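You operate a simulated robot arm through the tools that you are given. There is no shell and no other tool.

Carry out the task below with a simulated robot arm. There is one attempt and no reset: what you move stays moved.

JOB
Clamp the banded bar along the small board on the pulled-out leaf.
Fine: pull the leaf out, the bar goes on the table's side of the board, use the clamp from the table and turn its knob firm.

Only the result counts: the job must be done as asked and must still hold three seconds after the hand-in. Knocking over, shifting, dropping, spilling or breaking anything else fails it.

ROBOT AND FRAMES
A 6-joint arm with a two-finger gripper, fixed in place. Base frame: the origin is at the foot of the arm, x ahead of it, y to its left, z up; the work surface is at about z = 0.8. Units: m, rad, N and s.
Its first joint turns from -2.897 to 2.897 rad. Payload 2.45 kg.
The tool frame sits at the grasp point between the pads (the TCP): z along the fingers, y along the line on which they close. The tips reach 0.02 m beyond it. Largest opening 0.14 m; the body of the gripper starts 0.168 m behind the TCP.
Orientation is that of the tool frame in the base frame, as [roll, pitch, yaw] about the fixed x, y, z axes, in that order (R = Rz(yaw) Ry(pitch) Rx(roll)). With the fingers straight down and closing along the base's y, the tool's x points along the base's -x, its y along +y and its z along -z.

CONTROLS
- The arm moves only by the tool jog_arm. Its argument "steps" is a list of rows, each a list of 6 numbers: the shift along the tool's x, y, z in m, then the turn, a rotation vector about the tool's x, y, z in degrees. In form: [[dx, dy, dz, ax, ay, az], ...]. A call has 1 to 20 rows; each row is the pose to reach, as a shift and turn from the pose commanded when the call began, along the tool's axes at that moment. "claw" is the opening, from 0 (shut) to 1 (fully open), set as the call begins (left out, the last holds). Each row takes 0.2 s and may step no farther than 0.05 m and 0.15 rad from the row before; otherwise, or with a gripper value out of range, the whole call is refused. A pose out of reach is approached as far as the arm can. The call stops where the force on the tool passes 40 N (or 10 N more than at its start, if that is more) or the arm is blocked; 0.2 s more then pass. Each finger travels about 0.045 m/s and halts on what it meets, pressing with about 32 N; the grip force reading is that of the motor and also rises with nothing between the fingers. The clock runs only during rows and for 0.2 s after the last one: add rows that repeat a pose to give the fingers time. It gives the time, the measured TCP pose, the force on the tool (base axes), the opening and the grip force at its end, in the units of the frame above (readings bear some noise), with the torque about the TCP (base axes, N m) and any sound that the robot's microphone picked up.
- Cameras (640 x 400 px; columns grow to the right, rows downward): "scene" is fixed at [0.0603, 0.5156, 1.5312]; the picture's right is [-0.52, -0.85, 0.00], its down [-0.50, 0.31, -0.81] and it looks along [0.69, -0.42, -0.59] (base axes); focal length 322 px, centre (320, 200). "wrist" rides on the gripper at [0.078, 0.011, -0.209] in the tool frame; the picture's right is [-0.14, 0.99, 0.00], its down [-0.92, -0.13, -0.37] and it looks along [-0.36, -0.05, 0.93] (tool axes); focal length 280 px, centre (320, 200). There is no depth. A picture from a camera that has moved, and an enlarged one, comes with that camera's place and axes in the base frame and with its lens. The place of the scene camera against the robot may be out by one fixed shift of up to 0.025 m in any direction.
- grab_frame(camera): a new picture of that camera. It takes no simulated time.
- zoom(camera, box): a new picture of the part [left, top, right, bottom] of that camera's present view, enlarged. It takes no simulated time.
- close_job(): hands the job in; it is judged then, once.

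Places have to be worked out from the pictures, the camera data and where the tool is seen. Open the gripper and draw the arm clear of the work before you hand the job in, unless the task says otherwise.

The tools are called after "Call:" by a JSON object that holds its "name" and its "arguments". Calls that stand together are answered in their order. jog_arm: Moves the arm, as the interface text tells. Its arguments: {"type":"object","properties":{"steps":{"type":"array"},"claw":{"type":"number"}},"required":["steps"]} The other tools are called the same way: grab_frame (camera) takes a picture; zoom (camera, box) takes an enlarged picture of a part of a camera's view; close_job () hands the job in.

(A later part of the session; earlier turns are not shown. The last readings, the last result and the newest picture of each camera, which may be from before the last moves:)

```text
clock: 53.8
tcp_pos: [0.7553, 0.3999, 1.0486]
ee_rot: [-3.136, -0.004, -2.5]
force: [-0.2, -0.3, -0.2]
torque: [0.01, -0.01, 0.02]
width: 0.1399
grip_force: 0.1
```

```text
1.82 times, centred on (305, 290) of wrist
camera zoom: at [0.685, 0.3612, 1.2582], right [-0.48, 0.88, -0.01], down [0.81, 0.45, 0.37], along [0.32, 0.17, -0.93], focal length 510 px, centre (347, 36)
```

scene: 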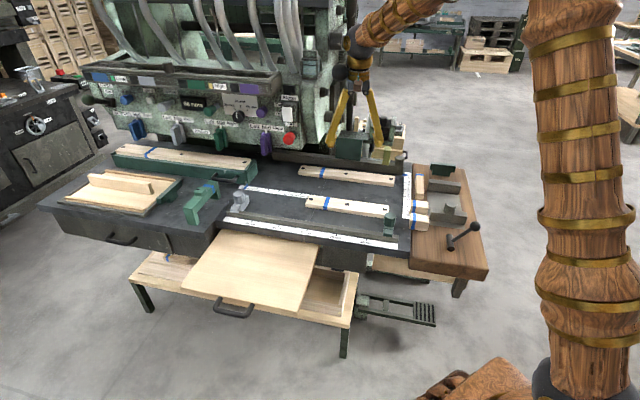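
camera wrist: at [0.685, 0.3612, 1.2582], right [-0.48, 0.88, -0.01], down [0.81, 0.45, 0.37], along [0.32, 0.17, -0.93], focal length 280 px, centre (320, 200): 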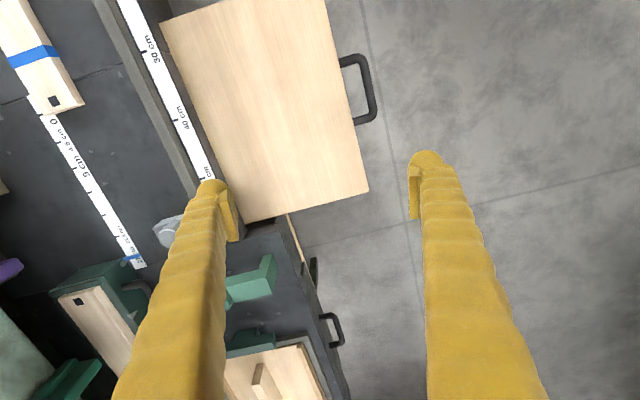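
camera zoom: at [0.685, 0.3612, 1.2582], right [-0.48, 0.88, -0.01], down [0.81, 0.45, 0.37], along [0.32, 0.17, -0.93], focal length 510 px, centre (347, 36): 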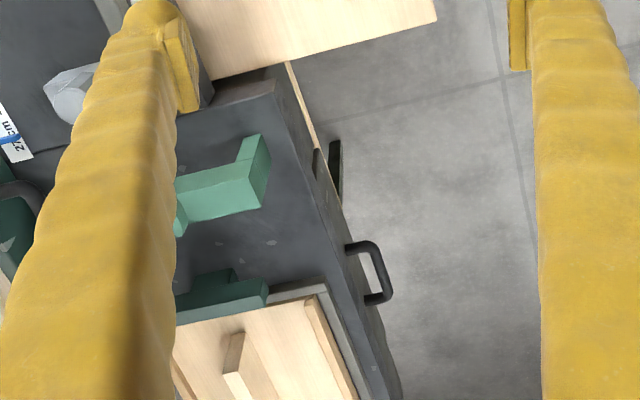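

The leaf's rear end sits only about 6–10 cm inside, and I've seen no board on it. I'll check the shelf below and the scene again, in case I missed the board or it moved.

Call:
{"name": "zoom", "arguments": {"camera": "scene", "box": [120, 220, 280, 330]}}

Call:
{"name": "zoom", "arguments": {"camera": "scene", "box": [260, 220, 480, 370]}}

Call:
{"name": "zoom", "arguments": {"camera": "scene", "box": [40, 140, 200, 260]}}

Call:
{"name": "zoom", "arguments": {"camera": "scene", "box": [170, 160, 290, 250]}}

```text
3.64 times, centred on (200, 275) of scene
camera zoom: at [0.0603, 0.5156, 1.5312], right [-0.52, -0.85, 0.0], down [-0.5, 0.31, -0.81], along [0.69, -0.42, -0.59], focal length 1170 px, centre (756, -73)
```

zoom: 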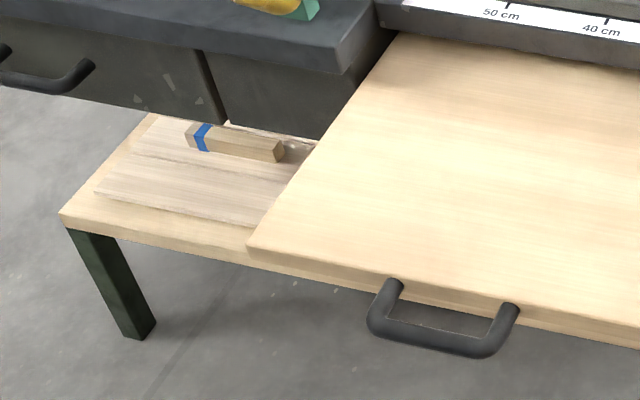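

```text
2.67 times, centred on (370, 295) of scene
camera zoom: at [0.0603, 0.5156, 1.5312], right [-0.52, -0.85, 0.0], down [-0.5, 0.31, -0.81], along [0.69, -0.42, -0.59], focal length 858 px, centre (187, -53)
```

zoom: 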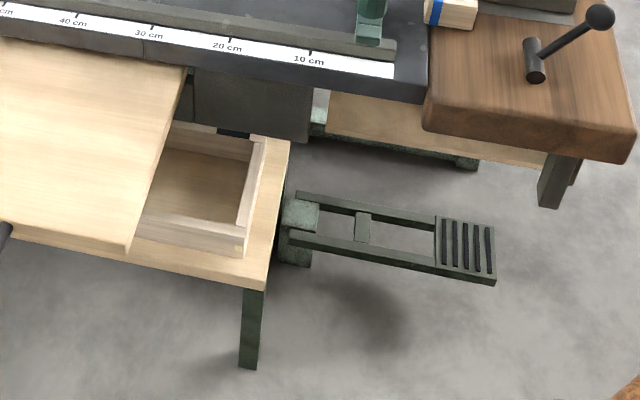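

```text
3.33 times, centred on (120, 200) of scene
camera zoom: at [0.0603, 0.5156, 1.5312], right [-0.52, -0.85, 0.0], down [-0.5, 0.31, -0.81], along [0.69, -0.42, -0.59], focal length 1072 px, centre (987, 200)
```

zoom: 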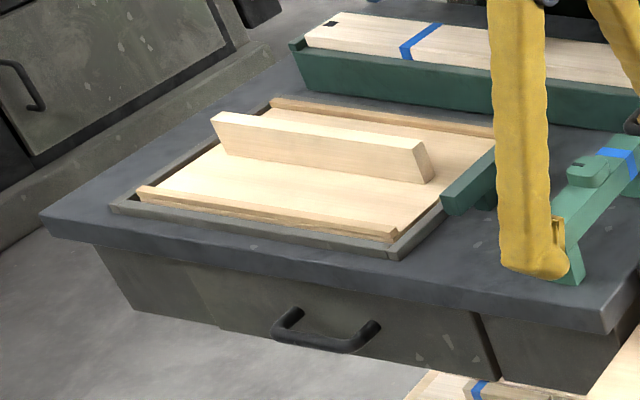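

```text
4.44 times, centred on (230, 205) of scene
camera zoom: at [0.0603, 0.5156, 1.5312], right [-0.52, -0.85, 0.0], down [-0.5, 0.31, -0.81], along [0.69, -0.42, -0.59], focal length 1429 px, centre (720, 178)
```

zoom: 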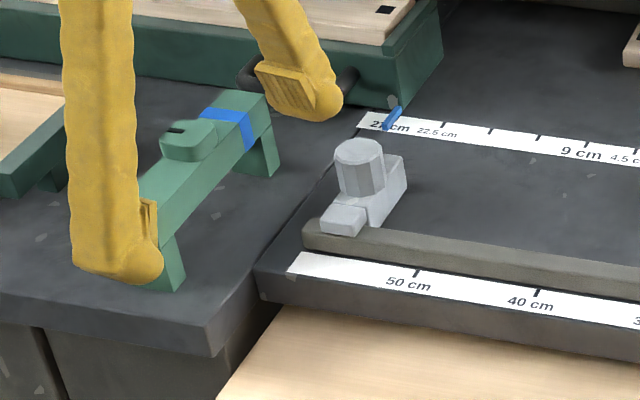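

The leaf is the same pale wood as the other parts, so a thin flat board could blend in. I'll zoom hard over the whole leaf surface.

Call:
{"name": "zoom", "arguments": {"camera": "wrist", "box": [150, 0, 390, 230]}}

Call:
{"name": "zoom", "arguments": {"camera": "scene", "box": [170, 225, 330, 325]}}

Call:
{"name": "zoom", "arguments": {"camera": "wrist", "box": [180, 100, 300, 240]}}

```text
1.74 times, centred on (270, 115) of wrist
camera zoom: at [0.685, 0.3612, 1.2582], right [-0.48, 0.88, -0.01], down [0.81, 0.45, 0.37], along [0.32, 0.17, -0.93], focal length 488 px, centre (407, 348)
```

zoom: 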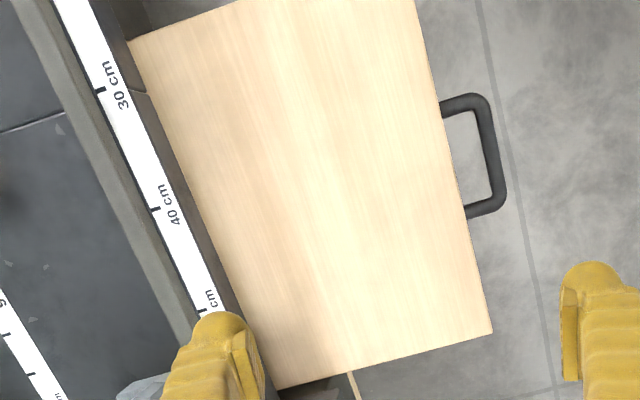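

```text
4.00 times, centred on (250, 275) of scene
camera zoom: at [0.0603, 0.5156, 1.5312], right [-0.52, -0.85, 0.0], down [-0.5, 0.31, -0.81], along [0.69, -0.42, -0.59], focal length 1286 px, centre (600, -100)
```

zoom: 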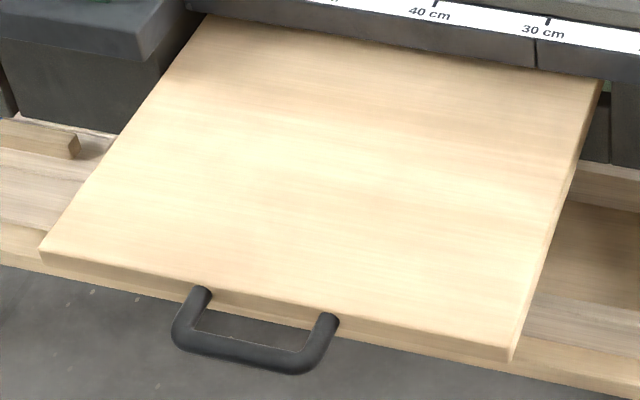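

```text
2.86 times, centred on (240, 170) of wrist
camera zoom: at [0.685, 0.3612, 1.2582], right [-0.48, 0.88, -0.01], down [0.81, 0.45, 0.37], along [0.32, 0.17, -0.93], focal length 801 px, centre (549, 286)
```

zoom: 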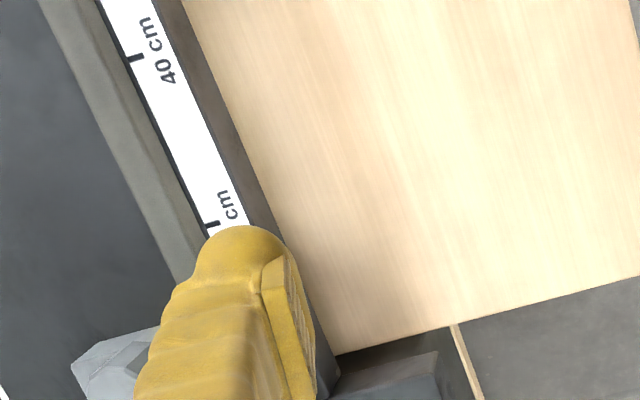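

The leaf top is bare. In the low view, though, I noticed a dark strip standing just behind the table edge at the leaf's rear. I'll back the camera outside the handle and look level into the slot.

Call:
{"name": "jog_arm", "arguments": {"steps": [[0.008, 0.014, 0, 0, 0, 8.18], [0.016, 0.028, 0, 0, 0, 16.36], [0.024, 0.042, 0, 0, 0, 24.54], [0.032, 0.056, 0, 0, 0, 32.72], [0.0405, 0.07, 0, 0, 0, 40.9], [0.0486, 0.0843, 0, 0, 0, 49.08], [0.0567, 0.0983, 0, 0, 0, 57.26], [0.0648, 0.1124, 0, 0, 0, 65.44], [0.073, 0.1264, 0, 0, 0, 73.6], [0.081, 0.1405, 0, 0, 0, 81.8]]}}

Call:
{"name": "jog_arm", "arguments": {"steps": [[0, 0, 0.03, 0, -8, 0], [0, 0, 0.06, 0, -16, 0], [0, 0, 0.09, 0, -24, 0], [0, 0, 0.12, 0, -32, 0], [0, 0, 0.15, 0, -40, 0], [0, 0, 0.18, 0, -48, 0], [0, 0, 0.21, 0, -56, 0], [0, 0, 0.24, 0, -63, 0], [0, 0, 0.275, 0, -70, 0]]}}

Call:
{"name": "grab_frame", "arguments": {"camera": "wrist"}}

Call:
{"name": "zoom", "arguments": {"camera": "wrist", "box": [220, 130, 420, 260]}}

```text
clock: 56.0
tcp_pos: [0.6074, 0.4629, 1.0482]
ee_rot: [-3.14, 0.004, 2.355]
force: [0.8, 0.0, 0.0]
torque: [0.0, -0.03, -0.01]
width: 0.1399
grip_force: 0.1
```

```text
clock: 58.0
tcp_pos: [0.6064, 0.4608, 0.7745]
ee_rot: [-3.135, 1.227, 2.363]
force: [0.0, -0.4, -0.5]
torque: [-0.01, 0.05, -0.03]
width: 0.14
grip_force: 0.1
```

```text
taken
camera wrist: at [0.4554, 0.6252, 0.7726], right [0.73, 0.67, 0.13], down [-0.12, -0.06, 0.99], along [0.67, -0.74, 0.03], focal length 280 px, centre (320, 200)
```

wrist: 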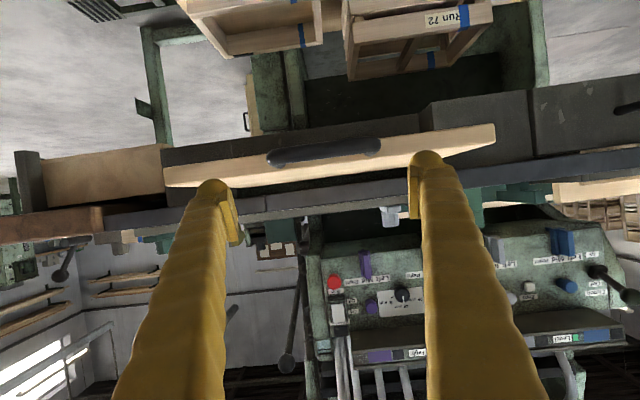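

```text
3.08 times, centred on (320, 195) of wrist
camera zoom: at [0.4554, 0.6252, 0.7726], right [0.73, 0.67, 0.13], down [-0.12, -0.06, 0.99], along [0.67, -0.74, 0.03], focal length 863 px, centre (320, 215)
```

zoom: 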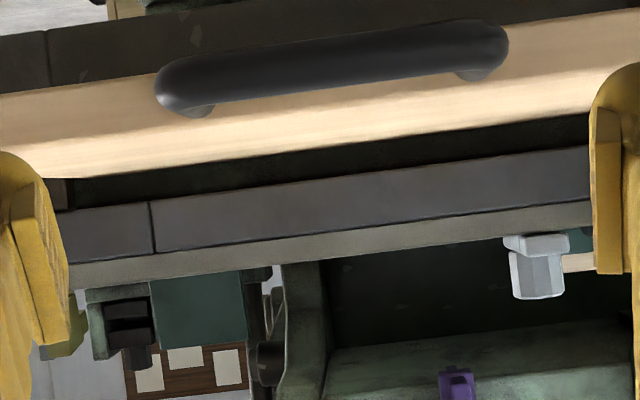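

The slot is empty. I'll use this low view to check below and around the leaf for any small board.

Call:
{"name": "zoom", "arguments": {"camera": "wrist", "box": [140, 0, 400, 170]}}

Call:
{"name": "zoom", "arguments": {"camera": "wrist", "box": [0, 130, 220, 280]}}

Call:
{"name": "zoom", "arguments": {"camera": "wrist", "box": [380, 0, 640, 260]}}

```text
2.35 times, centred on (270, 85) of wrist
camera zoom: at [0.4554, 0.6252, 0.7726], right [0.73, 0.67, 0.13], down [-0.12, -0.06, 0.99], along [0.67, -0.74, 0.03], focal length 660 px, centre (438, 471)
```

zoom: 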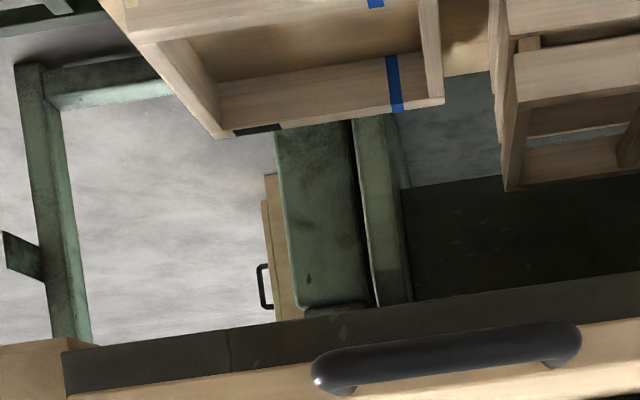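

```text
2.67 times, centred on (110, 205) of wrist
camera zoom: at [0.4554, 0.6252, 0.7726], right [0.73, 0.67, 0.13], down [-0.12, -0.06, 0.99], along [0.67, -0.74, 0.03], focal length 748 px, centre (880, 187)
```

zoom: 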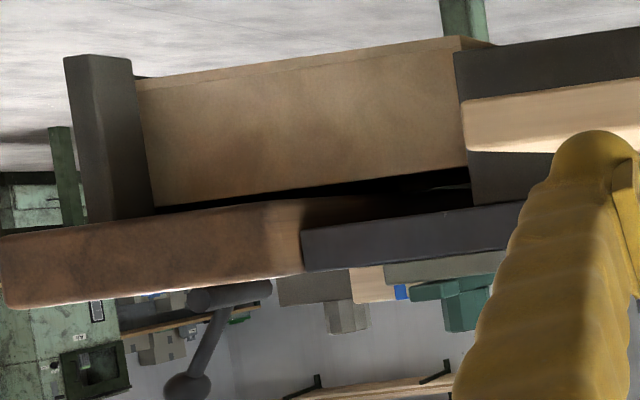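

```text
1.54 times, centred on (510, 130) of wrist
camera zoom: at [0.4554, 0.6252, 0.7726], right [0.73, 0.67, 0.13], down [-0.12, -0.06, 0.99], along [0.67, -0.74, 0.03], focal length 431 px, centre (28, 308)
```

zoom: 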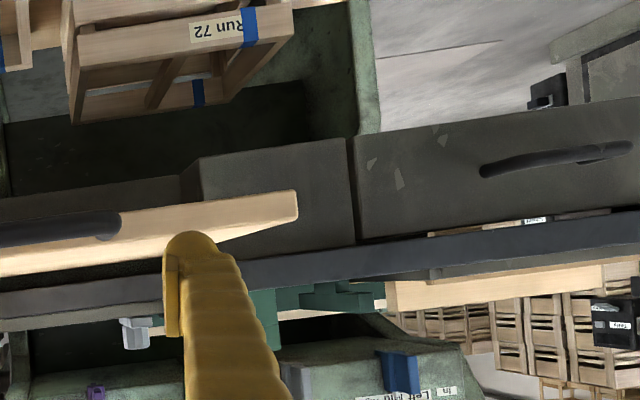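

The slot and the shelf show no loose board. I want to know how far the arm really reaches towards the left table, where the green bridge with the marked knob and the small upright board are. First I'll lift clear.

Call:
{"name": "jog_arm", "arguments": {"steps": [[-0.04, 0, -0.0145, 0, 0, 0], [-0.08, 0, -0.029, 0, 0, 0], [-0.12, 0, -0.0435, 0, 0, 0], [-0.16, 0, -0.058, 0, 0, 0], [-0.2, 0, -0.0725, 0, 0, 0], [-0.24, 0, -0.087, 0, 0, 0], [-0.282, 0, -0.102, 0, 0, 0]]}}

Call:
{"name": "jog_arm", "arguments": {"steps": [[0, 0, 0, -7.55, 0, -2.73], [0, 0, 0, -15.1, 0, -5.46], [0, 0, 0, -22.6, 0, -8.2], [0, 0, 0, -30.2, 0, -10.9], [0, 0, 0, -37.8, 0, -13.7], [0, 0, 0, -45.3, 0, -16.4], [0, 0, 0, -52.9, 0, -19.1], [0, 0, 0, -60.4, 0, -21.9]]}}

Call:
{"name": "grab_frame", "arguments": {"camera": "wrist"}}

Call:
{"name": "grab_frame", "arguments": {"camera": "scene"}}

```text
clock: 59.6
tcp_pos: [0.607, 0.4622, 1.0753]
ee_rot: [-3.127, 1.227, 2.369]
force: [-1.0, 0.8, 0.5]
torque: [-0.05, -0.02, -0.03]
width: 0.14
grip_force: 0.1
```

```text
clock: 61.4
tcp_pos: [0.6064, 0.4601, 1.0735]
ee_rot: [-3.13, 1.219, -2.794]
force: [1.0, -0.3, -0.7]
torque: [0.03, 0.01, 0.0]
width: 0.1404
grip_force: 0.1
```

```text
taken
camera wrist: at [0.3913, 0.397, 1.0734], right [-0.28, 0.95, 0.12], down [0.01, -0.13, 0.99], along [0.96, 0.28, 0.02], focal length 280 px, centre (320, 200)
```

wrist: 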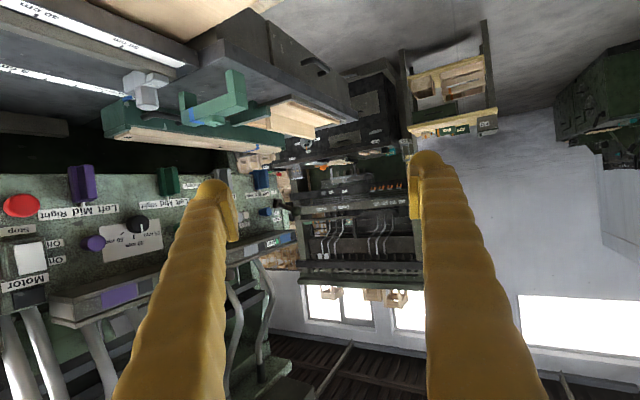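

```text
taken
```

scene: 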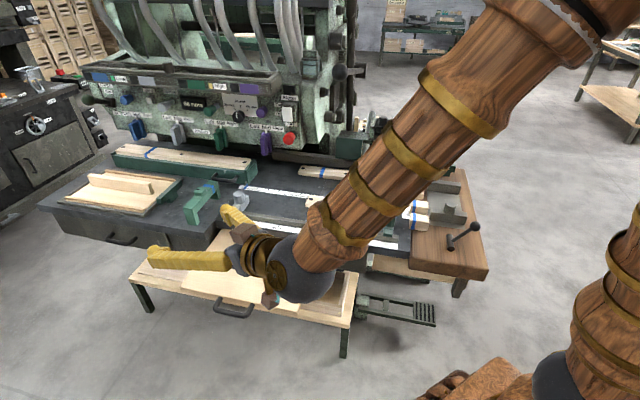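

I'll extend outward at a safe height (z≈1.07, over the left table) to measure the real reach.

Call:
{"name": "jog_arm", "arguments": {"steps": [[-0.0155, 0, 0.0423, 0, 0, 0], [-0.031, 0, 0.0845, 0, 0, 0], [-0.0466, 0, 0.1268, 0, 0, 0], [-0.062, 0, 0.169, 0, 0, 0], [-0.0776, 0, 0.2113, 0, 0, 0], [-0.0932, 0, 0.2535, 0, 0, 0], [-0.1087, 0, 0.2958, 0, 0, 0], [-0.1242, 0, 0.338, 0, 0, 0], [-0.1397, 0, 0.38, 0, 0, 0], [-0.1553, 0, 0.4226, 0, 0, 0], [-0.1708, 0, 0.465, 0, 0, 0], [-0.1863, 0, 0.507, 0, 0, 0]]}}

Call:
{"name": "grab_frame", "arguments": {"camera": "scene"}}

Call:
{"name": "grab_frame", "arguments": {"camera": "wrist"}}

```text
clock: 64.0
tcp_pos: [1.1179, 0.6381, 1.0771]
ee_rot: [-3.13, 1.22, -2.794]
force: [-0.2, 0.1, 0.6]
torque: [-0.05, 0.06, 0.01]
width: 0.1401
grip_force: 0.1
```

```text
taken
```

scene: 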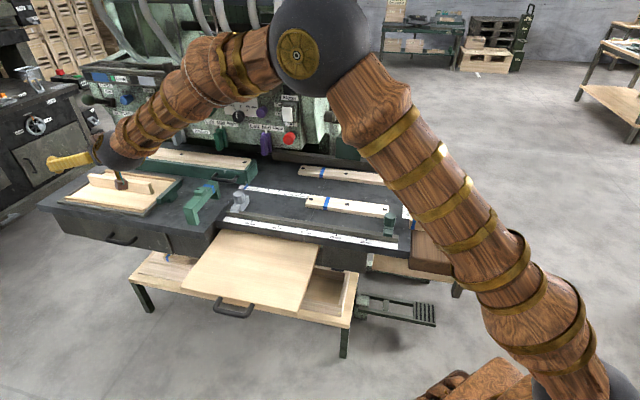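

```text
taken
camera wrist: at [0.9032, 0.5746, 1.0764], right [-0.28, 0.95, 0.12], down [0.01, -0.13, 0.99], along [0.96, 0.28, 0.02], focal length 280 px, centre (320, 200)
```

wrist: 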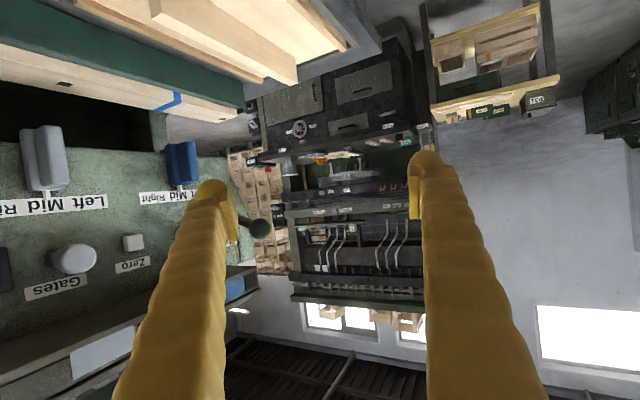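

The arm reaches 1.29 m here with the elbow still well bent, so the left table is within reach with a tilted tool. I'll roll the gripper 180° about its axis so the camera sits on top and looks down at the tray.

Call:
{"name": "jog_arm", "arguments": {"steps": [[0, 0, 0, 0, 0, 8.5], [0, 0, 0, 0, 0, 17], [0, 0, 0, 0, 0, 25.5], [0, 0, 0, 0, 0, 34], [0, 0, 0, 0, 0, 42.5], [0, 0, 0, 0, 0, 51], [0, 0, 0, 0, 0, 59.5], [0, 0, 0, 0, 0, 68], [0, 0, 0, 0, 0, 76.5], [0, 0, 0, 0, 0, 85], [0, 0, 0, 0, 0, 93.5], [0, 0, 0, 0, 0, 102], [0, 0, 0, 0, 0, 110.5], [0, 0, 0, 0, 0, 119], [0, 0, 0, 0, 0, 127.5], [0, 0, 0, 0, 0, 136], [0, 0, 0, 0, 0, 144.5], [0, 0, 0, 0, 0, 153], [0, 0, 0, 0, 0, 161.5], [0, 0, 0, 0, 0, 170]]}}

Call:
{"name": "grab_frame", "arguments": {"camera": "wrist"}}

```text
clock: 68.2
tcp_pos: [1.1163, 0.6388, 1.0748]
ee_rot: [2.692, -1.18, 0.811]
force: [0.2, -0.3, 1.4]
torque: [0.01, -0.03, -0.04]
width: 0.1398
grip_force: 0.1
out of reach, approached as far as the arm can: row 5, 6, 7, 8, 9, 10, 11, 12, 13, 14, 15
```

```text
taken
camera wrist: at [0.9551, 0.5852, 1.2218], right [0.34, -0.94, 0.04], down [-0.62, -0.25, -0.75], along [0.71, 0.23, -0.67], focal length 280 px, centre (320, 200)
```

wrist: 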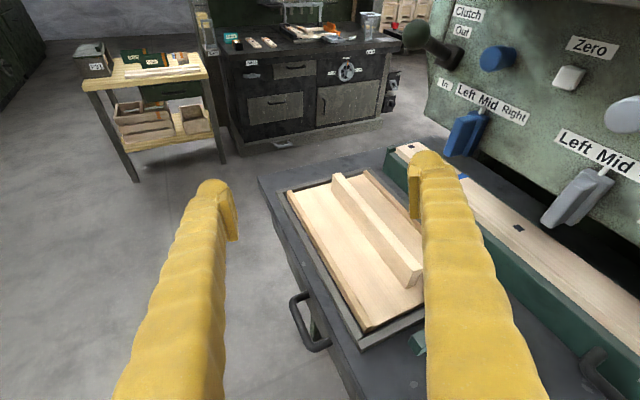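

That works, and the view is upright. I'll zoom in on the tray, the upright board and the green T-piece.

Call:
{"name": "zoom", "arguments": {"camera": "wrist", "box": [240, 150, 460, 370]}}

Call:
{"name": "zoom", "arguments": {"camera": "wrist", "box": [340, 250, 640, 400]}}

Call:
{"name": "zoom", "arguments": {"camera": "wrist", "box": [260, 270, 440, 400]}}

```text
1.82 times, centred on (350, 260) of wrist
camera zoom: at [0.9551, 0.5852, 1.2218], right [0.34, -0.94, 0.04], down [-0.62, -0.25, -0.75], along [0.71, 0.23, -0.67], focal length 510 px, centre (266, 91)
```

zoom: 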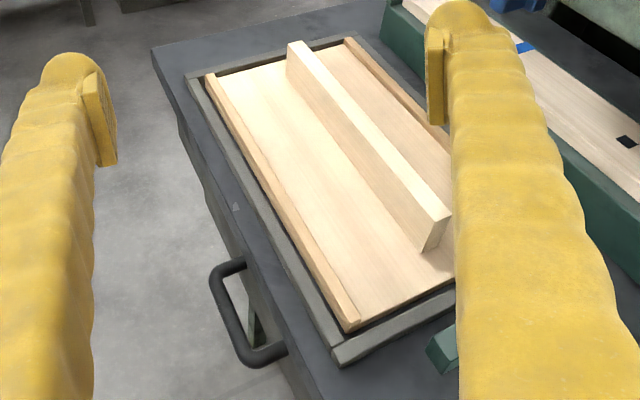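

```text
2.13 times, centred on (490, 325) of wrist
camera zoom: at [0.9551, 0.5852, 1.2218], right [0.34, -0.94, 0.04], down [-0.62, -0.25, -0.75], along [0.71, 0.23, -0.67], focal length 598 px, centre (-43, -67)
```

zoom: 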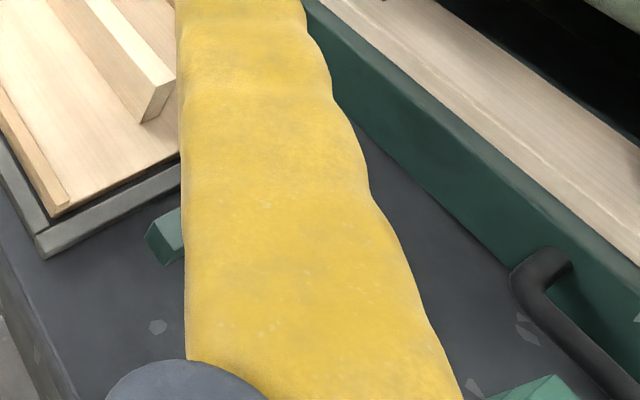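

```text
3.08 times, centred on (350, 335) of wrist
camera zoom: at [0.9551, 0.5852, 1.2218], right [0.34, -0.94, 0.04], down [-0.62, -0.25, -0.75], along [0.71, 0.23, -0.67], focal length 863 px, centre (228, -215)
```

zoom: 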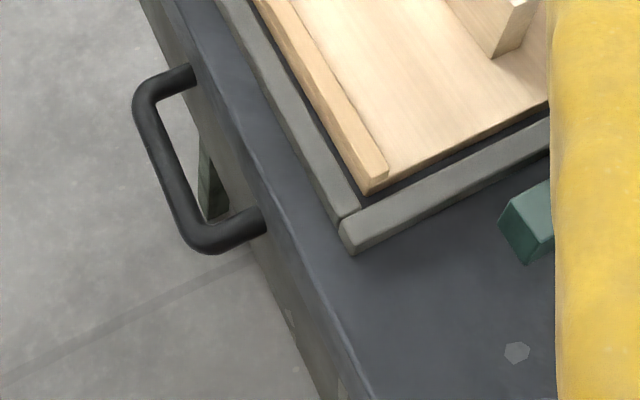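

The tray sits on top of the left table, and the board in it is 0.28 m long, which suits the 0.33 m wide leaf. Next I'll get a close look at the mint-green bridge piece with the marked knob.

Call:
{"name": "jog_arm", "arguments": {"steps": [[-0.0163, 0.0237, -0.032, 0, 0, 1], [-0.0326, 0.0473, -0.064, 0, 0, 2], [-0.0489, 0.071, -0.096, 0, 0, 3], [-0.0652, 0.0946, -0.128, 0, 0, 4], [-0.0815, 0.118, -0.16, 0, 0, 5], [-0.0978, 0.142, -0.192, 0, 0, 6], [-0.114, 0.1655, -0.224, 0, 0, 7], [-0.13, 0.189, -0.256, 0, 0, 8], [-0.1467, 0.213, -0.288, 0, 0, 9], [-0.163, 0.2365, -0.32, 0, 0, 10]]}}

Call:
{"name": "grab_frame", "arguments": {"camera": "wrist"}}

Call:
{"name": "grab_frame", "arguments": {"camera": "scene"}}

```text
clock: 70.4
tcp_pos: [0.8744, 0.2988, 1.0789]
ee_rot: [3.027, -1.212, 0.405]
force: [0.1, 0.3, -0.2]
torque: [-0.01, -0.02, -0.02]
width: 0.1398
grip_force: 0.1
out of reach, approached as far as the arm can: row 9, 10
```

```text
taken
camera wrist: at [0.714, 0.2428, 1.2273], right [0.25, -0.96, -0.09], down [-0.67, -0.1, -0.74], along [0.7, 0.24, -0.67], focal length 280 px, centre (320, 200)
```

wrist: 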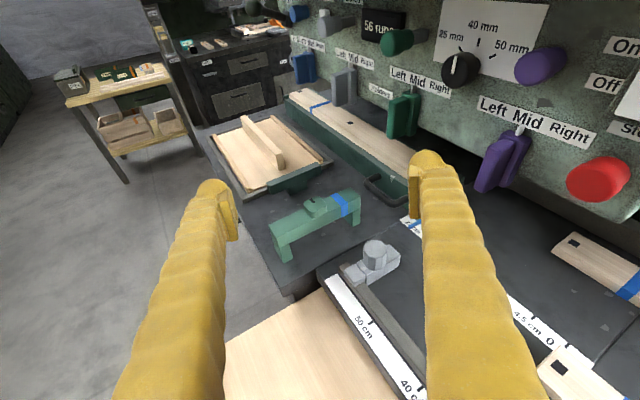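

```text
taken
```

scene: 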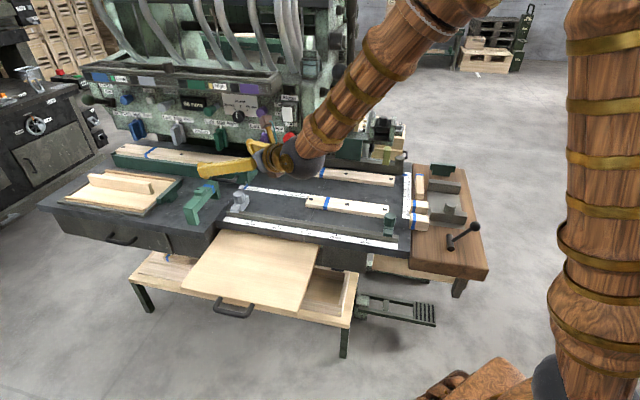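

Call:
{"name": "zoom", "arguments": {"camera": "wrist", "box": [195, 100, 425, 260]}}

Call:
{"name": "zoom", "arguments": {"camera": "wrist", "box": [255, 170, 375, 270]}}

Call:
{"name": "zoom", "arguments": {"camera": "wrist", "box": [330, 220, 430, 300]}}

Call:
{"name": "zoom", "arguments": {"camera": "wrist", "box": [200, 100, 340, 210]}}

```text
2.50 times, centred on (310, 180) of wrist
camera zoom: at [0.714, 0.2428, 1.2273], right [0.25, -0.96, -0.09], down [-0.67, -0.1, -0.74], along [0.7, 0.24, -0.67], focal length 701 px, centre (345, 250)
```

zoom: 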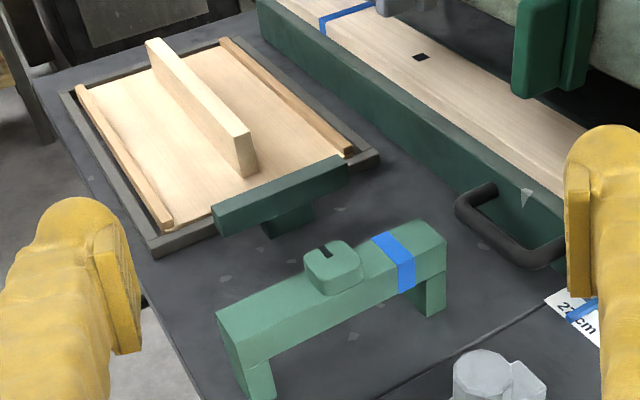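

```text
4.00 times, centred on (315, 220) of wrist
camera zoom: at [0.714, 0.2428, 1.2273], right [0.25, -0.96, -0.09], down [-0.67, -0.1, -0.74], along [0.7, 0.24, -0.67], focal length 1122 px, centre (340, 120)
```

zoom: 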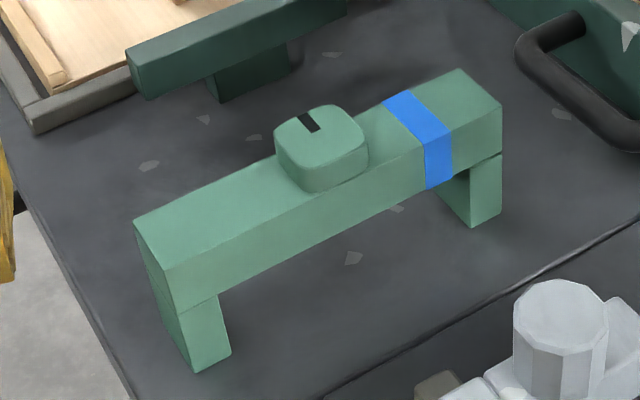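

```text
5.00 times, centred on (380, 260) of wrist
camera zoom: at [0.714, 0.2428, 1.2273], right [0.25, -0.96, -0.09], down [-0.67, -0.1, -0.74], along [0.7, 0.24, -0.67], focal length 1402 px, centre (20, -100)
```

zoom: 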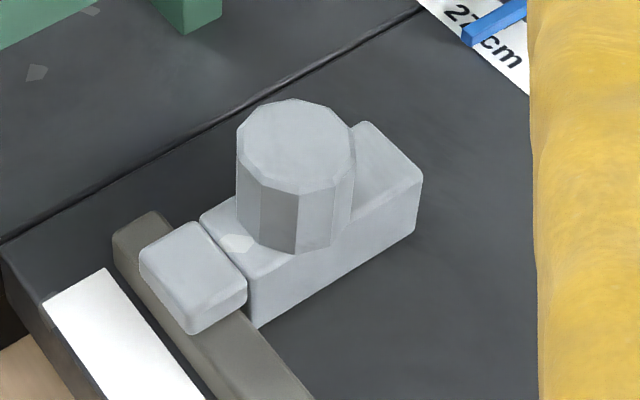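

```text
3.64 times, centred on (270, 155) of wrist
camera zoom: at [0.714, 0.2428, 1.2273], right [0.25, -0.96, -0.09], down [-0.67, -0.1, -0.74], along [0.7, 0.24, -0.67], focal length 1020 px, centre (502, 364)
```

zoom: 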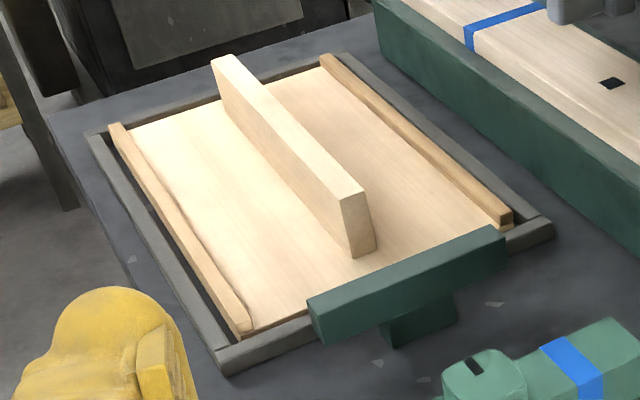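

The mint-green piece is clearly a U-clamp, about 0.17 m long with a 0.137 m gap and a pointer knob on top. Before committing, I'll look around the rest of the cell, because I still want to find a flat small board. I'm backing off and raising the camera.

Call:
{"name": "jog_arm", "arguments": {"steps": [[-0.002, 0, -0.0425, 0, 0, 0], [-0.004, -0.001, -0.085, 0, 0, 0], [-0.006, -0.002, -0.1275, 0, 0, 0], [-0.008, -0.002, -0.17, 0, 0, 0], [-0.01, -0.003, -0.2125, 0, 0, 0], [-0.011, -0.003, -0.255, 0, 0, 0], [-0.013, -0.004, -0.2975, 0, 0, 0], [-0.015, -0.005, -0.34, 0, 0, 0], [-0.017, -0.005, -0.383, 0, 0, 0]]}}

Call:
{"name": "grab_frame", "arguments": {"camera": "wrist"}}

```text
clock: 72.4
tcp_pos: [0.5341, 0.2092, 1.2172]
ee_rot: [3.029, -1.205, 0.403]
force: [-0.2, -0.7, 0.0]
torque: [0.01, 0.01, 0.01]
width: 0.14
grip_force: 0.0
out of reach, approached as far as the arm can: row 8, 9
```

```text
taken
camera wrist: at [0.3756, 0.1548, 1.3659], right [0.25, -0.97, -0.09], down [-0.67, -0.1, -0.74], along [0.7, 0.24, -0.67], focal length 280 px, centre (320, 200)
```

wrist: 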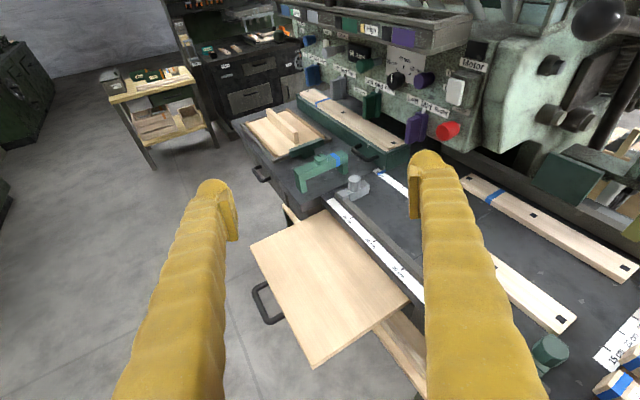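

Good overview. I'll turn the camera left to see what stands on that side.

Call:
{"name": "jog_arm", "arguments": {"steps": [[0, 0, 0, 7.5, 0.3, -2.8], [0, 0, 0, 15, 0.6, -5.6], [0, 0, 0, 22.5, 0.9, -8.4], [0, 0, 0, 30, 1.3, -11.2], [0, 0, 0, 37.5, 1.6, -14], [0, 0, 0, 45, 1.9, -16.8], [0, 0, 0, 52.5, 2.2, -19.6], [0, 0, 0, 60, 2.5, -22.4]]}}

Call:
{"name": "grab_frame", "arguments": {"camera": "wrist"}}

```text
clock: 74.2
tcp_pos: [0.5626, 0.28, 1.1986]
ee_rot: [2.423, -1.154, 1.282]
force: [3.7, 0.5, -4.3]
torque: [0.31, -0.41, 0.28]
width: 0.1401
grip_force: 0.0
out of reach, approached as far as the arm can: row 1, 2, 3, 4, 5, 6, 7, 8
```

```text
taken
camera wrist: at [0.4043, 0.2028, 1.3379], right [0.53, -0.84, 0.14], down [-0.48, -0.43, -0.76], along [0.7, 0.34, -0.63], focal length 280 px, centre (320, 200)
```

wrist: 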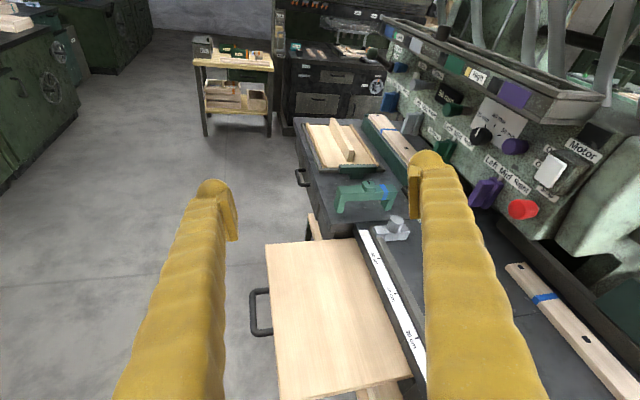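

Only floor and distant benches are on the left, so every usable part is on this machine table. The plain board standing in the tray is about 0.28 x 0.055 x 0.018 m. It is the only unbanded small board and fits the leaf. I'll turn back to a reachable orientation first.

Call:
{"name": "jog_arm", "arguments": {"steps": [[0, 0, 0, -7.5, -0.3, 2.8], [0, 0, 0, -15, -0.6, 5.6], [0, 0, 0, -22.5, -0.9, 8.4], [0, 0, 0, -30, -1.3, 11.2], [0, 0, 0, -37.5, -1.6, 14], [0, 0, 0.03, -45, -1.9, 16.8], [0, 0, 0.06, -52.5, -2.2, 19.6], [0, 0, 0.09, -60, -2.5, 22.4], [0, 0, 0.1, -60, -2.5, 22.4]]}}

Call:
{"name": "grab_frame", "arguments": {"camera": "wrist"}}

Call:
{"name": "grab_frame", "arguments": {"camera": "scene"}}

```text
clock: 76.2
tcp_pos: [0.6448, 0.3272, 1.1651]
ee_rot: [2.453, -1.397, 0.156]
force: [0.1, 0.6, 0.0]
torque: [0.01, 0.01, -0.07]
width: 0.1399
grip_force: 0.0
out of reach, approached as far as the arm can: row 1, 2
```

```text
taken
camera wrist: at [0.474, 0.4255, 1.2721], right [-0.52, -0.85, -0.03], down [-0.41, 0.27, -0.87], along [0.75, -0.44, -0.49], focal length 280 px, centre (320, 200)
```

wrist: 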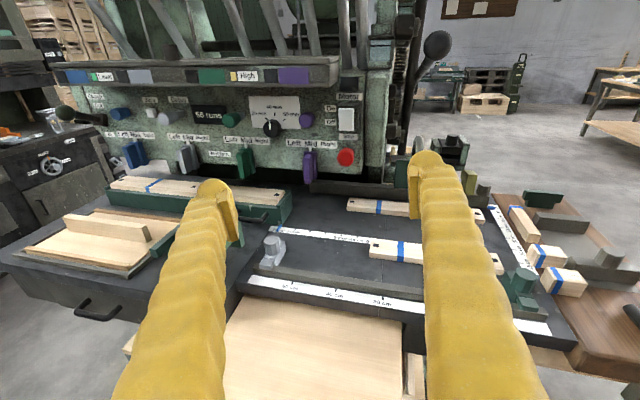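

```text
taken
```

scene: 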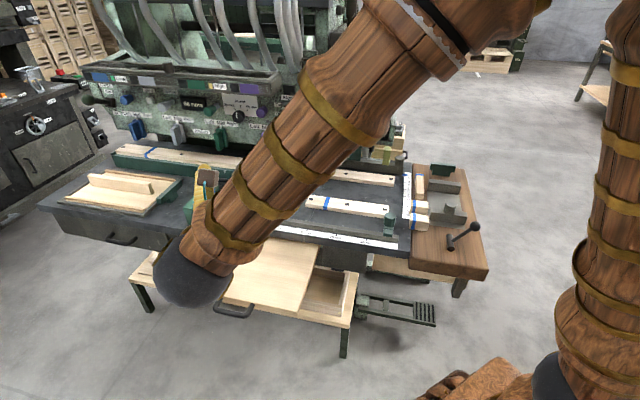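

Orientation regained. Now I'll swing to face along the board's length, staying high above the table.

Call:
{"name": "jog_arm", "arguments": {"steps": [[0.0048, -0.0259, 0.0237, 8.27, 0.91, -1.13], [0.0096, -0.0518, 0.0475, 16.5, 1.8, -2.26], [0.0143, -0.0777, 0.0712, 24.8, 2.7, -3.4], [0.019, -0.1036, 0.095, 33.1, 3.6, -4.5], [0.024, -0.1294, 0.1187, 41.4, 4.5, -5.65], [0.0287, -0.1553, 0.1425, 49.6, 5.4, -6.8], [0.0334, -0.1812, 0.1662, 57.9, 6.4, -7.9], [0.038, -0.207, 0.19, 66.2, 7.3, -9], [0.043, -0.233, 0.2137, 74.4, 8.2, -10.2]]}}

Call:
{"name": "grab_frame", "arguments": {"camera": "wrist"}}

```text
clock: 78.2
tcp_pos: [0.8897, 0.4572, 1.1447]
ee_rot: [2.129, -1.328, 1.563]
force: [0.0, -0.1, -0.1]
torque: [0.0, -0.03, -0.01]
width: 0.1399
grip_force: 0.1
out of reach, approached as far as the arm can: row 7, 8, 9
```

```text
taken
camera wrist: at [0.718, 0.3601, 1.2499], right [0.52, -0.85, 0.07], down [-0.38, -0.3, -0.87], along [0.76, 0.43, -0.48], focal length 280 px, centre (320, 200)
```

wrist: 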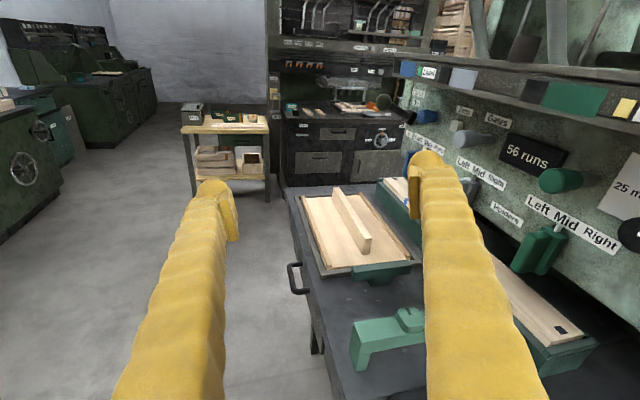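

The wrist is at a joint limit for that heading. Before forcing this, I want to check a light-wood surface under the wooden side bench, at about z≈0.63 near (0.43, -0.29), which I've only seen in part. I'll go and look at it.

Call:
{"name": "jog_arm", "arguments": {"steps": [[-0.0196, 0.0142, -0.0395, -4.5, -0.97, 0.58], [-0.0393, 0.0283, -0.079, -9, -1.9, 1.2], [-0.059, 0.0425, -0.1186, -13.6, -2.9, 1.7], [-0.0786, 0.0566, -0.158, -18.1, -3.9, 2.3], [-0.0983, 0.0708, -0.1977, -22.6, -4.8, 2.9], [-0.118, 0.085, -0.237, -27.2, -5.8, 3.5], [-0.1376, 0.099, -0.2768, -31.7, -6.8, 4.1], [-0.157, 0.113, -0.316, -36.2, -7.8, 4.6], [-0.177, 0.1274, -0.356, -40.8, -8.7, 5.2], [-0.1965, 0.1415, -0.395, -45.3, -9.7, 5.8], [-0.216, 0.1557, -0.435, -49.8, -10.7, 6.4], [-0.236, 0.17, -0.4745, -54.4, -11.6, 7], [-0.2555, 0.184, -0.514, -58.9, -12.6, 7.5]]}}

Call:
{"name": "grab_frame", "arguments": {"camera": "wrist"}}

Call:
{"name": "grab_frame", "arguments": {"camera": "scene"}}

```text
clock: 81.0
tcp_pos: [0.674, 0.0718, 1.0597]
ee_rot: [2.146, -1.319, 0.49]
force: [0.7, 0.5, 0.1]
torque: [-0.03, -0.02, 0.03]
width: 0.1401
grip_force: 0.1
out of reach, approached as far as the arm can: row 7, 8, 9, 10, 11, 12, 13
```

```text
taken
camera wrist: at [0.5052, 0.1734, 1.1676], right [-0.49, -0.87, 0.07], down [-0.46, 0.18, -0.87], along [0.74, -0.46, -0.49], focal length 280 px, centre (320, 200)
```

wrist: 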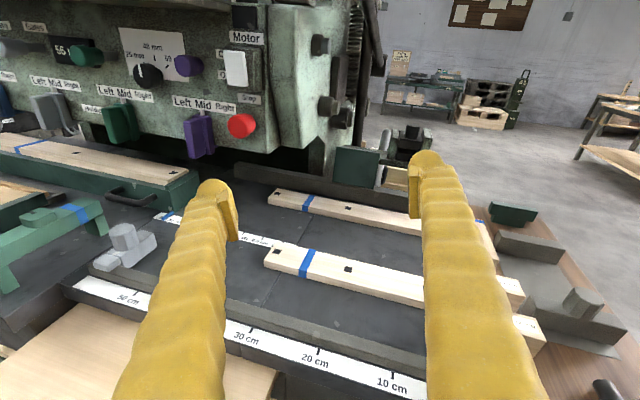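

```text
taken
```

scene: 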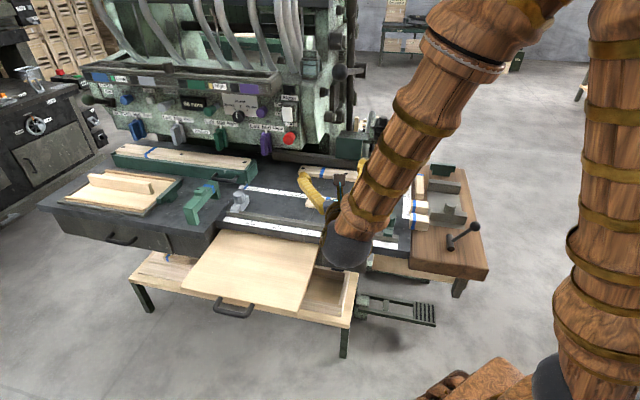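

I can't see further there. I'm going back to the natural wrist configuration, with the tool down and the camera on the robot side, which should allow a heading along the board.

Call:
{"name": "jog_arm", "arguments": {"steps": [[0, 0, 0, 0, -8, 0], [0, 0, 0, 0, -16, 0], [0, 0, 0, 0, -24, 0], [0, 0, 0, 0, -32, 0], [0, 0, 0, 0, -40, 0], [0, 0, 0, 0, -48, 0], [0, 0, 0, 0, -56, 0], [0, 0, 0, 0, -64, 0], [0, 0, 0, 0, -72, 0], [0, 0, 0, 0, -80, 0]]}}

Call:
{"name": "grab_frame", "arguments": {"camera": "wrist"}}

```text
clock: 83.2
tcp_pos: [0.6791, 0.0609, 1.0498]
ee_rot: [2.886, -0.09, -0.473]
force: [-0.5, 1.5, 1.0]
torque: [0.01, -0.02, 0.02]
width: 0.1401
grip_force: 0.1
out of reach, approached as far as the arm can: row 10
```

```text
taken
camera wrist: at [0.751, 0.0704, 1.2623], right [-0.58, -0.78, 0.24], down [-0.74, 0.62, 0.24], along [-0.34, -0.04, -0.94], focal length 280 px, centre (320, 200)
```

wrist: 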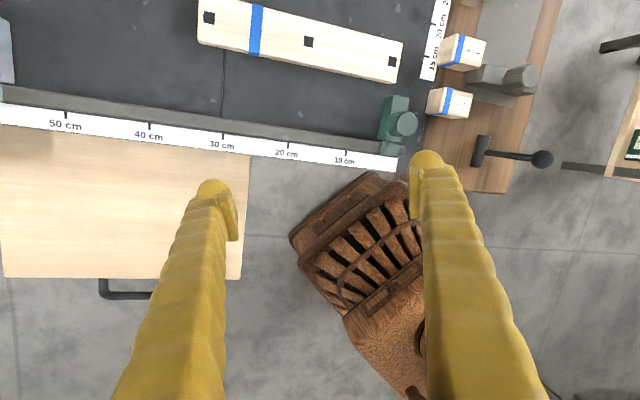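

Call:
{"name": "jog_arm", "arguments": {"steps": [[0, 0, 0, 0, 0, 8.3], [0, 0, 0, 0, 0, 16.6], [0, 0, 0, 0, 0, 24.9], [0, 0, 0, 0, 0, 33.2], [0, 0, 0, 0, 0, 41.5], [0, 0, 0, 0, 0, 49.8], [0, 0, 0, 0, 0, 58.1], [0, 0, 0, 0, 0, 66.4], [0, 0, 0, 0, 0, 74.7], [0, 0, 0, 0, 0, 83], [0, 0, 0, 0, 0, 91.3], [0, 0, 0, 0, 0, 99.6], [0, 0, 0, 0, 0, 107.9]]}}

Call:
{"name": "grab_frame", "arguments": {"camera": "wrist"}}

```text
clock: 86.0
tcp_pos: [0.6797, 0.0596, 1.0507]
ee_rot: [-2.974, -0.213, -2.388]
force: [0.2, 0.2, -0.5]
torque: [0.03, 0.0, -0.03]
width: 0.1399
grip_force: 0.0
```

```text
taken
camera wrist: at [0.6232, 0.0704, 1.2669], right [-0.6, 0.78, -0.19], down [0.76, 0.62, 0.18], along [0.26, -0.04, -0.96], focal length 280 px, centre (320, 200)
```

wrist: 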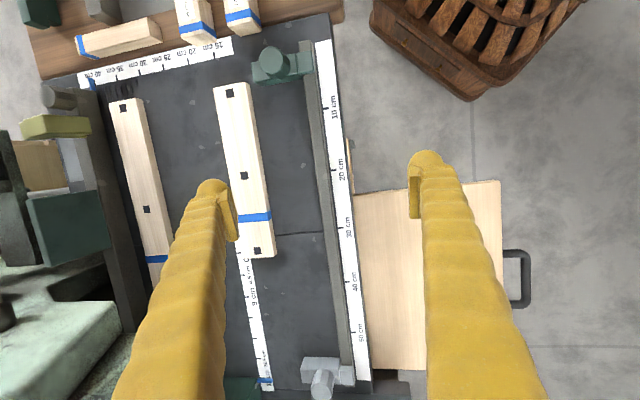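

Back in the natural configuration with a good top view. I'll zoom in to measure bar A and the rail parts.

Call:
{"name": "zoom", "arguments": {"camera": "wrist", "box": [190, 60, 340, 270]}}

Call:
{"name": "zoom", "arguments": {"camera": "wrist", "box": [60, 0, 330, 180]}}

```text
1.90 times, centred on (265, 165) of wrist
camera zoom: at [0.6232, 0.0704, 1.2669], right [-0.6, 0.78, -0.19], down [0.76, 0.62, 0.18], along [0.26, -0.04, -0.96], focal length 534 px, centre (425, 267)
```

zoom: 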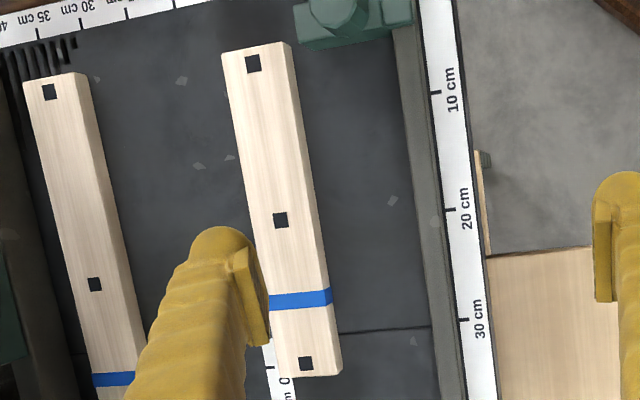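

```text
2.22 times, centred on (195, 90) of wrist
camera zoom: at [0.6232, 0.0704, 1.2669], right [-0.6, 0.78, -0.19], down [0.76, 0.62, 0.18], along [0.26, -0.04, -0.96], focal length 623 px, centre (598, 444)
```

zoom: 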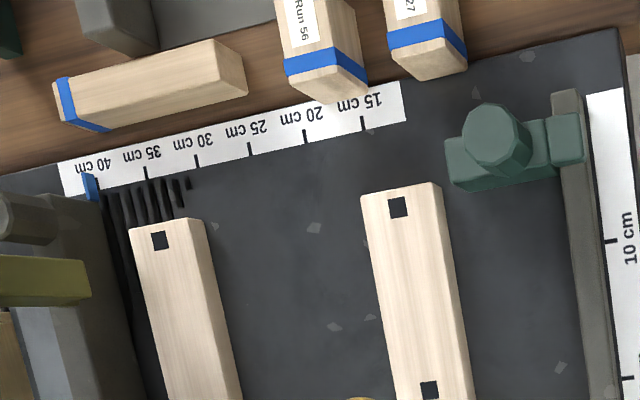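

The board in the tray needs a check: is it a loose part or fixed? I'll move to a pre-grasp behind its near end, with the fingers tilted 45° along the board's length and staying high.

Call:
{"name": "jog_arm", "arguments": {"claw": 0.45, "steps": [[-0.046, -0.0065, -0.007, -0.77, -4.74, 0.26], [-0.092, -0.013, -0.014, -1.53, -9.5, 0.52], [-0.138, -0.0195, -0.021, -2.3, -14.2, 0.77], [-0.184, -0.026, -0.028, -3.1, -19, 1.0], [-0.23, -0.0325, -0.035, -3.8, -23.7, 1.3], [-0.276, -0.039, -0.042, -4.6, -28.5, 1.55], [-0.322, -0.0455, -0.049, -5.4, -33.2, 1.8], [-0.368, -0.052, -0.056, -6.1, -37.9, 2.1], [-0.414, -0.0585, -0.063, -6.9, -42.7, 2.3], [-0.46, -0.065, -0.07, -7.7, -47.4, 2.6], [-0.506, -0.0715, -0.077, -8.4, -52.2, 2.8], [-0.5516, -0.078, -0.0843, -9.2, -56.9, 3.1]]}}

Call:
{"name": "grab_frame", "arguments": {"camera": "wrist"}}

Call:
{"name": "grab_frame", "arguments": {"camera": "scene"}}

```text
clock: 88.6
tcp_pos: [1.0558, 0.4578, 0.9849]
ee_rot: [-2.712, 0.717, -2.155]
force: [-0.2, 0.7, 1.0]
torque: [-0.02, 0.02, -0.01]
width: 0.0631
grip_force: 0.1
out of reach, approached as far as the arm can: row 1, 2, 3, 4, 5, 6, 7, 8, 9, 10, 11, 12
```

```text
taken
camera wrist: at [0.874, 0.3593, 1.0742], right [-0.54, 0.81, -0.22], down [0.21, 0.38, 0.9], along [0.81, 0.44, -0.38], focal length 280 px, centre (320, 200)
```

wrist: 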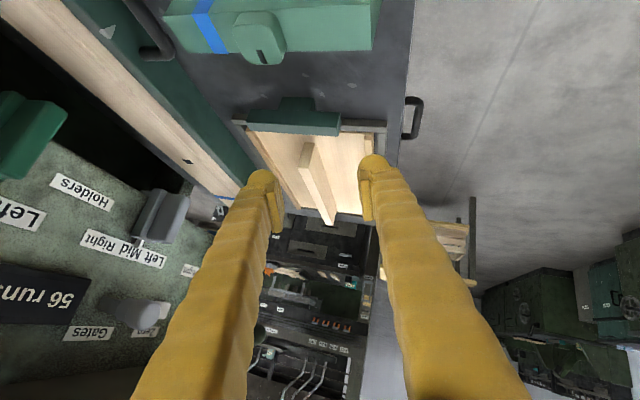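

```text
taken
```

scene: 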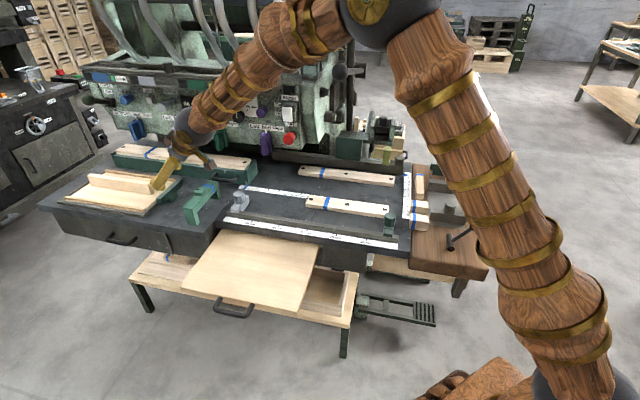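

That heading isn't reachable this far out, so the tray can't be part of the intended work. I'll retreat from here and look properly at the light-wood surface under the right-hand side bench, which has an open gap above it.

Call:
{"name": "zoom", "arguments": {"camera": "scene", "box": [360, 235, 500, 305]}}

Call:
{"name": "jog_arm", "arguments": {"steps": [[0, 0, -0.045, 0, 0, 0], [0, 0, -0.09, 0, 0, 0], [0, 0, -0.135, 0, 0, 0], [0, 0, -0.18, 0, 0, 0]]}}

```text
4.57 times, centred on (430, 270) of scene
camera zoom: at [0.0603, 0.5156, 1.5312], right [-0.52, -0.85, 0.0], down [-0.5, 0.31, -0.81], along [0.69, -0.42, -0.59], focal length 1470 px, centre (-183, -120)
```

zoom: 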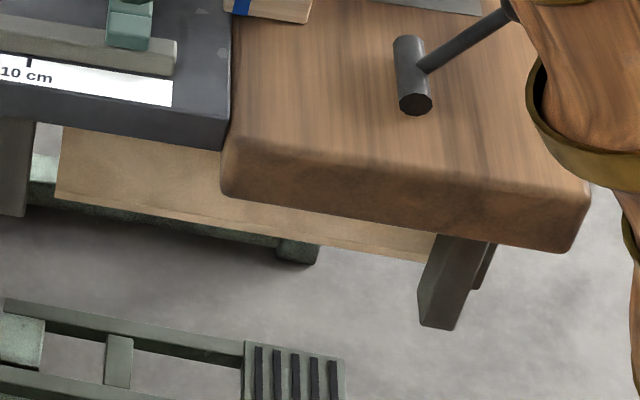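

```text
clock: 89.6
tcp_pos: [0.9354, 0.4129, 1.1047]
ee_rot: [-2.7, 0.712, -2.15]
force: [-0.4, 0.4, 0.5]
torque: [0.03, -0.08, 0.0]
width: 0.0631
grip_force: 0.0
out of reach, approached as far as the arm can: row 4
```

The panel there is just a fixed apron. I'll return to tool-down over the near part of the table and check the reachable loose candidates, starting with the teal clamp on the rail.

Call:
{"name": "jog_arm", "arguments": {"steps": [[0.0374, -0.0121, -0.0211, 1.26, 3.49, 6.19], [0.0749, -0.0243, -0.0421, 2.5, 7, 12.4], [0.1123, -0.0364, -0.0632, 3.8, 10.5, 18.6], [0.1497, -0.0486, -0.0843, 5, 14, 24.7], [0.1871, -0.0607, -0.1054, 6.3, 17.5, 30.9], [0.2246, -0.0729, -0.1264, 7.5, 21, 37.1], [0.262, -0.085, -0.1475, 8.8, 24.5, 43.3], [0.2994, -0.0971, -0.1686, 10.1, 27.9, 49.5], [0.3369, -0.1093, -0.1896, 11.3, 31.4, 55.7], [0.3743, -0.1214, -0.2107, 12.6, 34.9, 61.9], [0.4117, -0.1336, -0.2318, 13.8, 38.4, 68], [0.4491, -0.1457, -0.2529, 15.1, 41.9, 74.2], [0.4866, -0.1579, -0.2739, 16.3, 45.4, 80.4], [0.524, -0.17, -0.295, 17.6, 48.9, 86.6]]}}

Call:
{"name": "grab_frame", "arguments": {"camera": "wrist"}}

```text
clock: 92.8
tcp_pos: [0.6048, -0.3419, 1.0567]
ee_rot: [-2.894, 0.06, 3.019]
force: [-0.1, -0.1, -0.4]
torque: [0.0, -0.01, -0.03]
width: 0.0633
grip_force: 0.1
out of reach, approached as far as the arm can: row 1, 2, 3, 4, 5, 6, 7, 8, 9, 10, 11, 12, 13, 14
stopped in row 14: the arm was blocked; the commanded pose is now the measured one
```

```text
taken
camera wrist: at [0.5221, -0.2707, 1.2528], right [0.27, 0.94, -0.23], down [0.89, -0.14, 0.44], along [0.38, -0.33, -0.87], focal length 280 px, centre (320, 200)
```

wrist: 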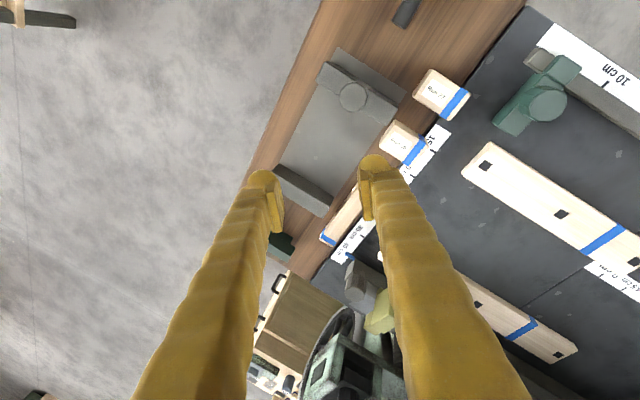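

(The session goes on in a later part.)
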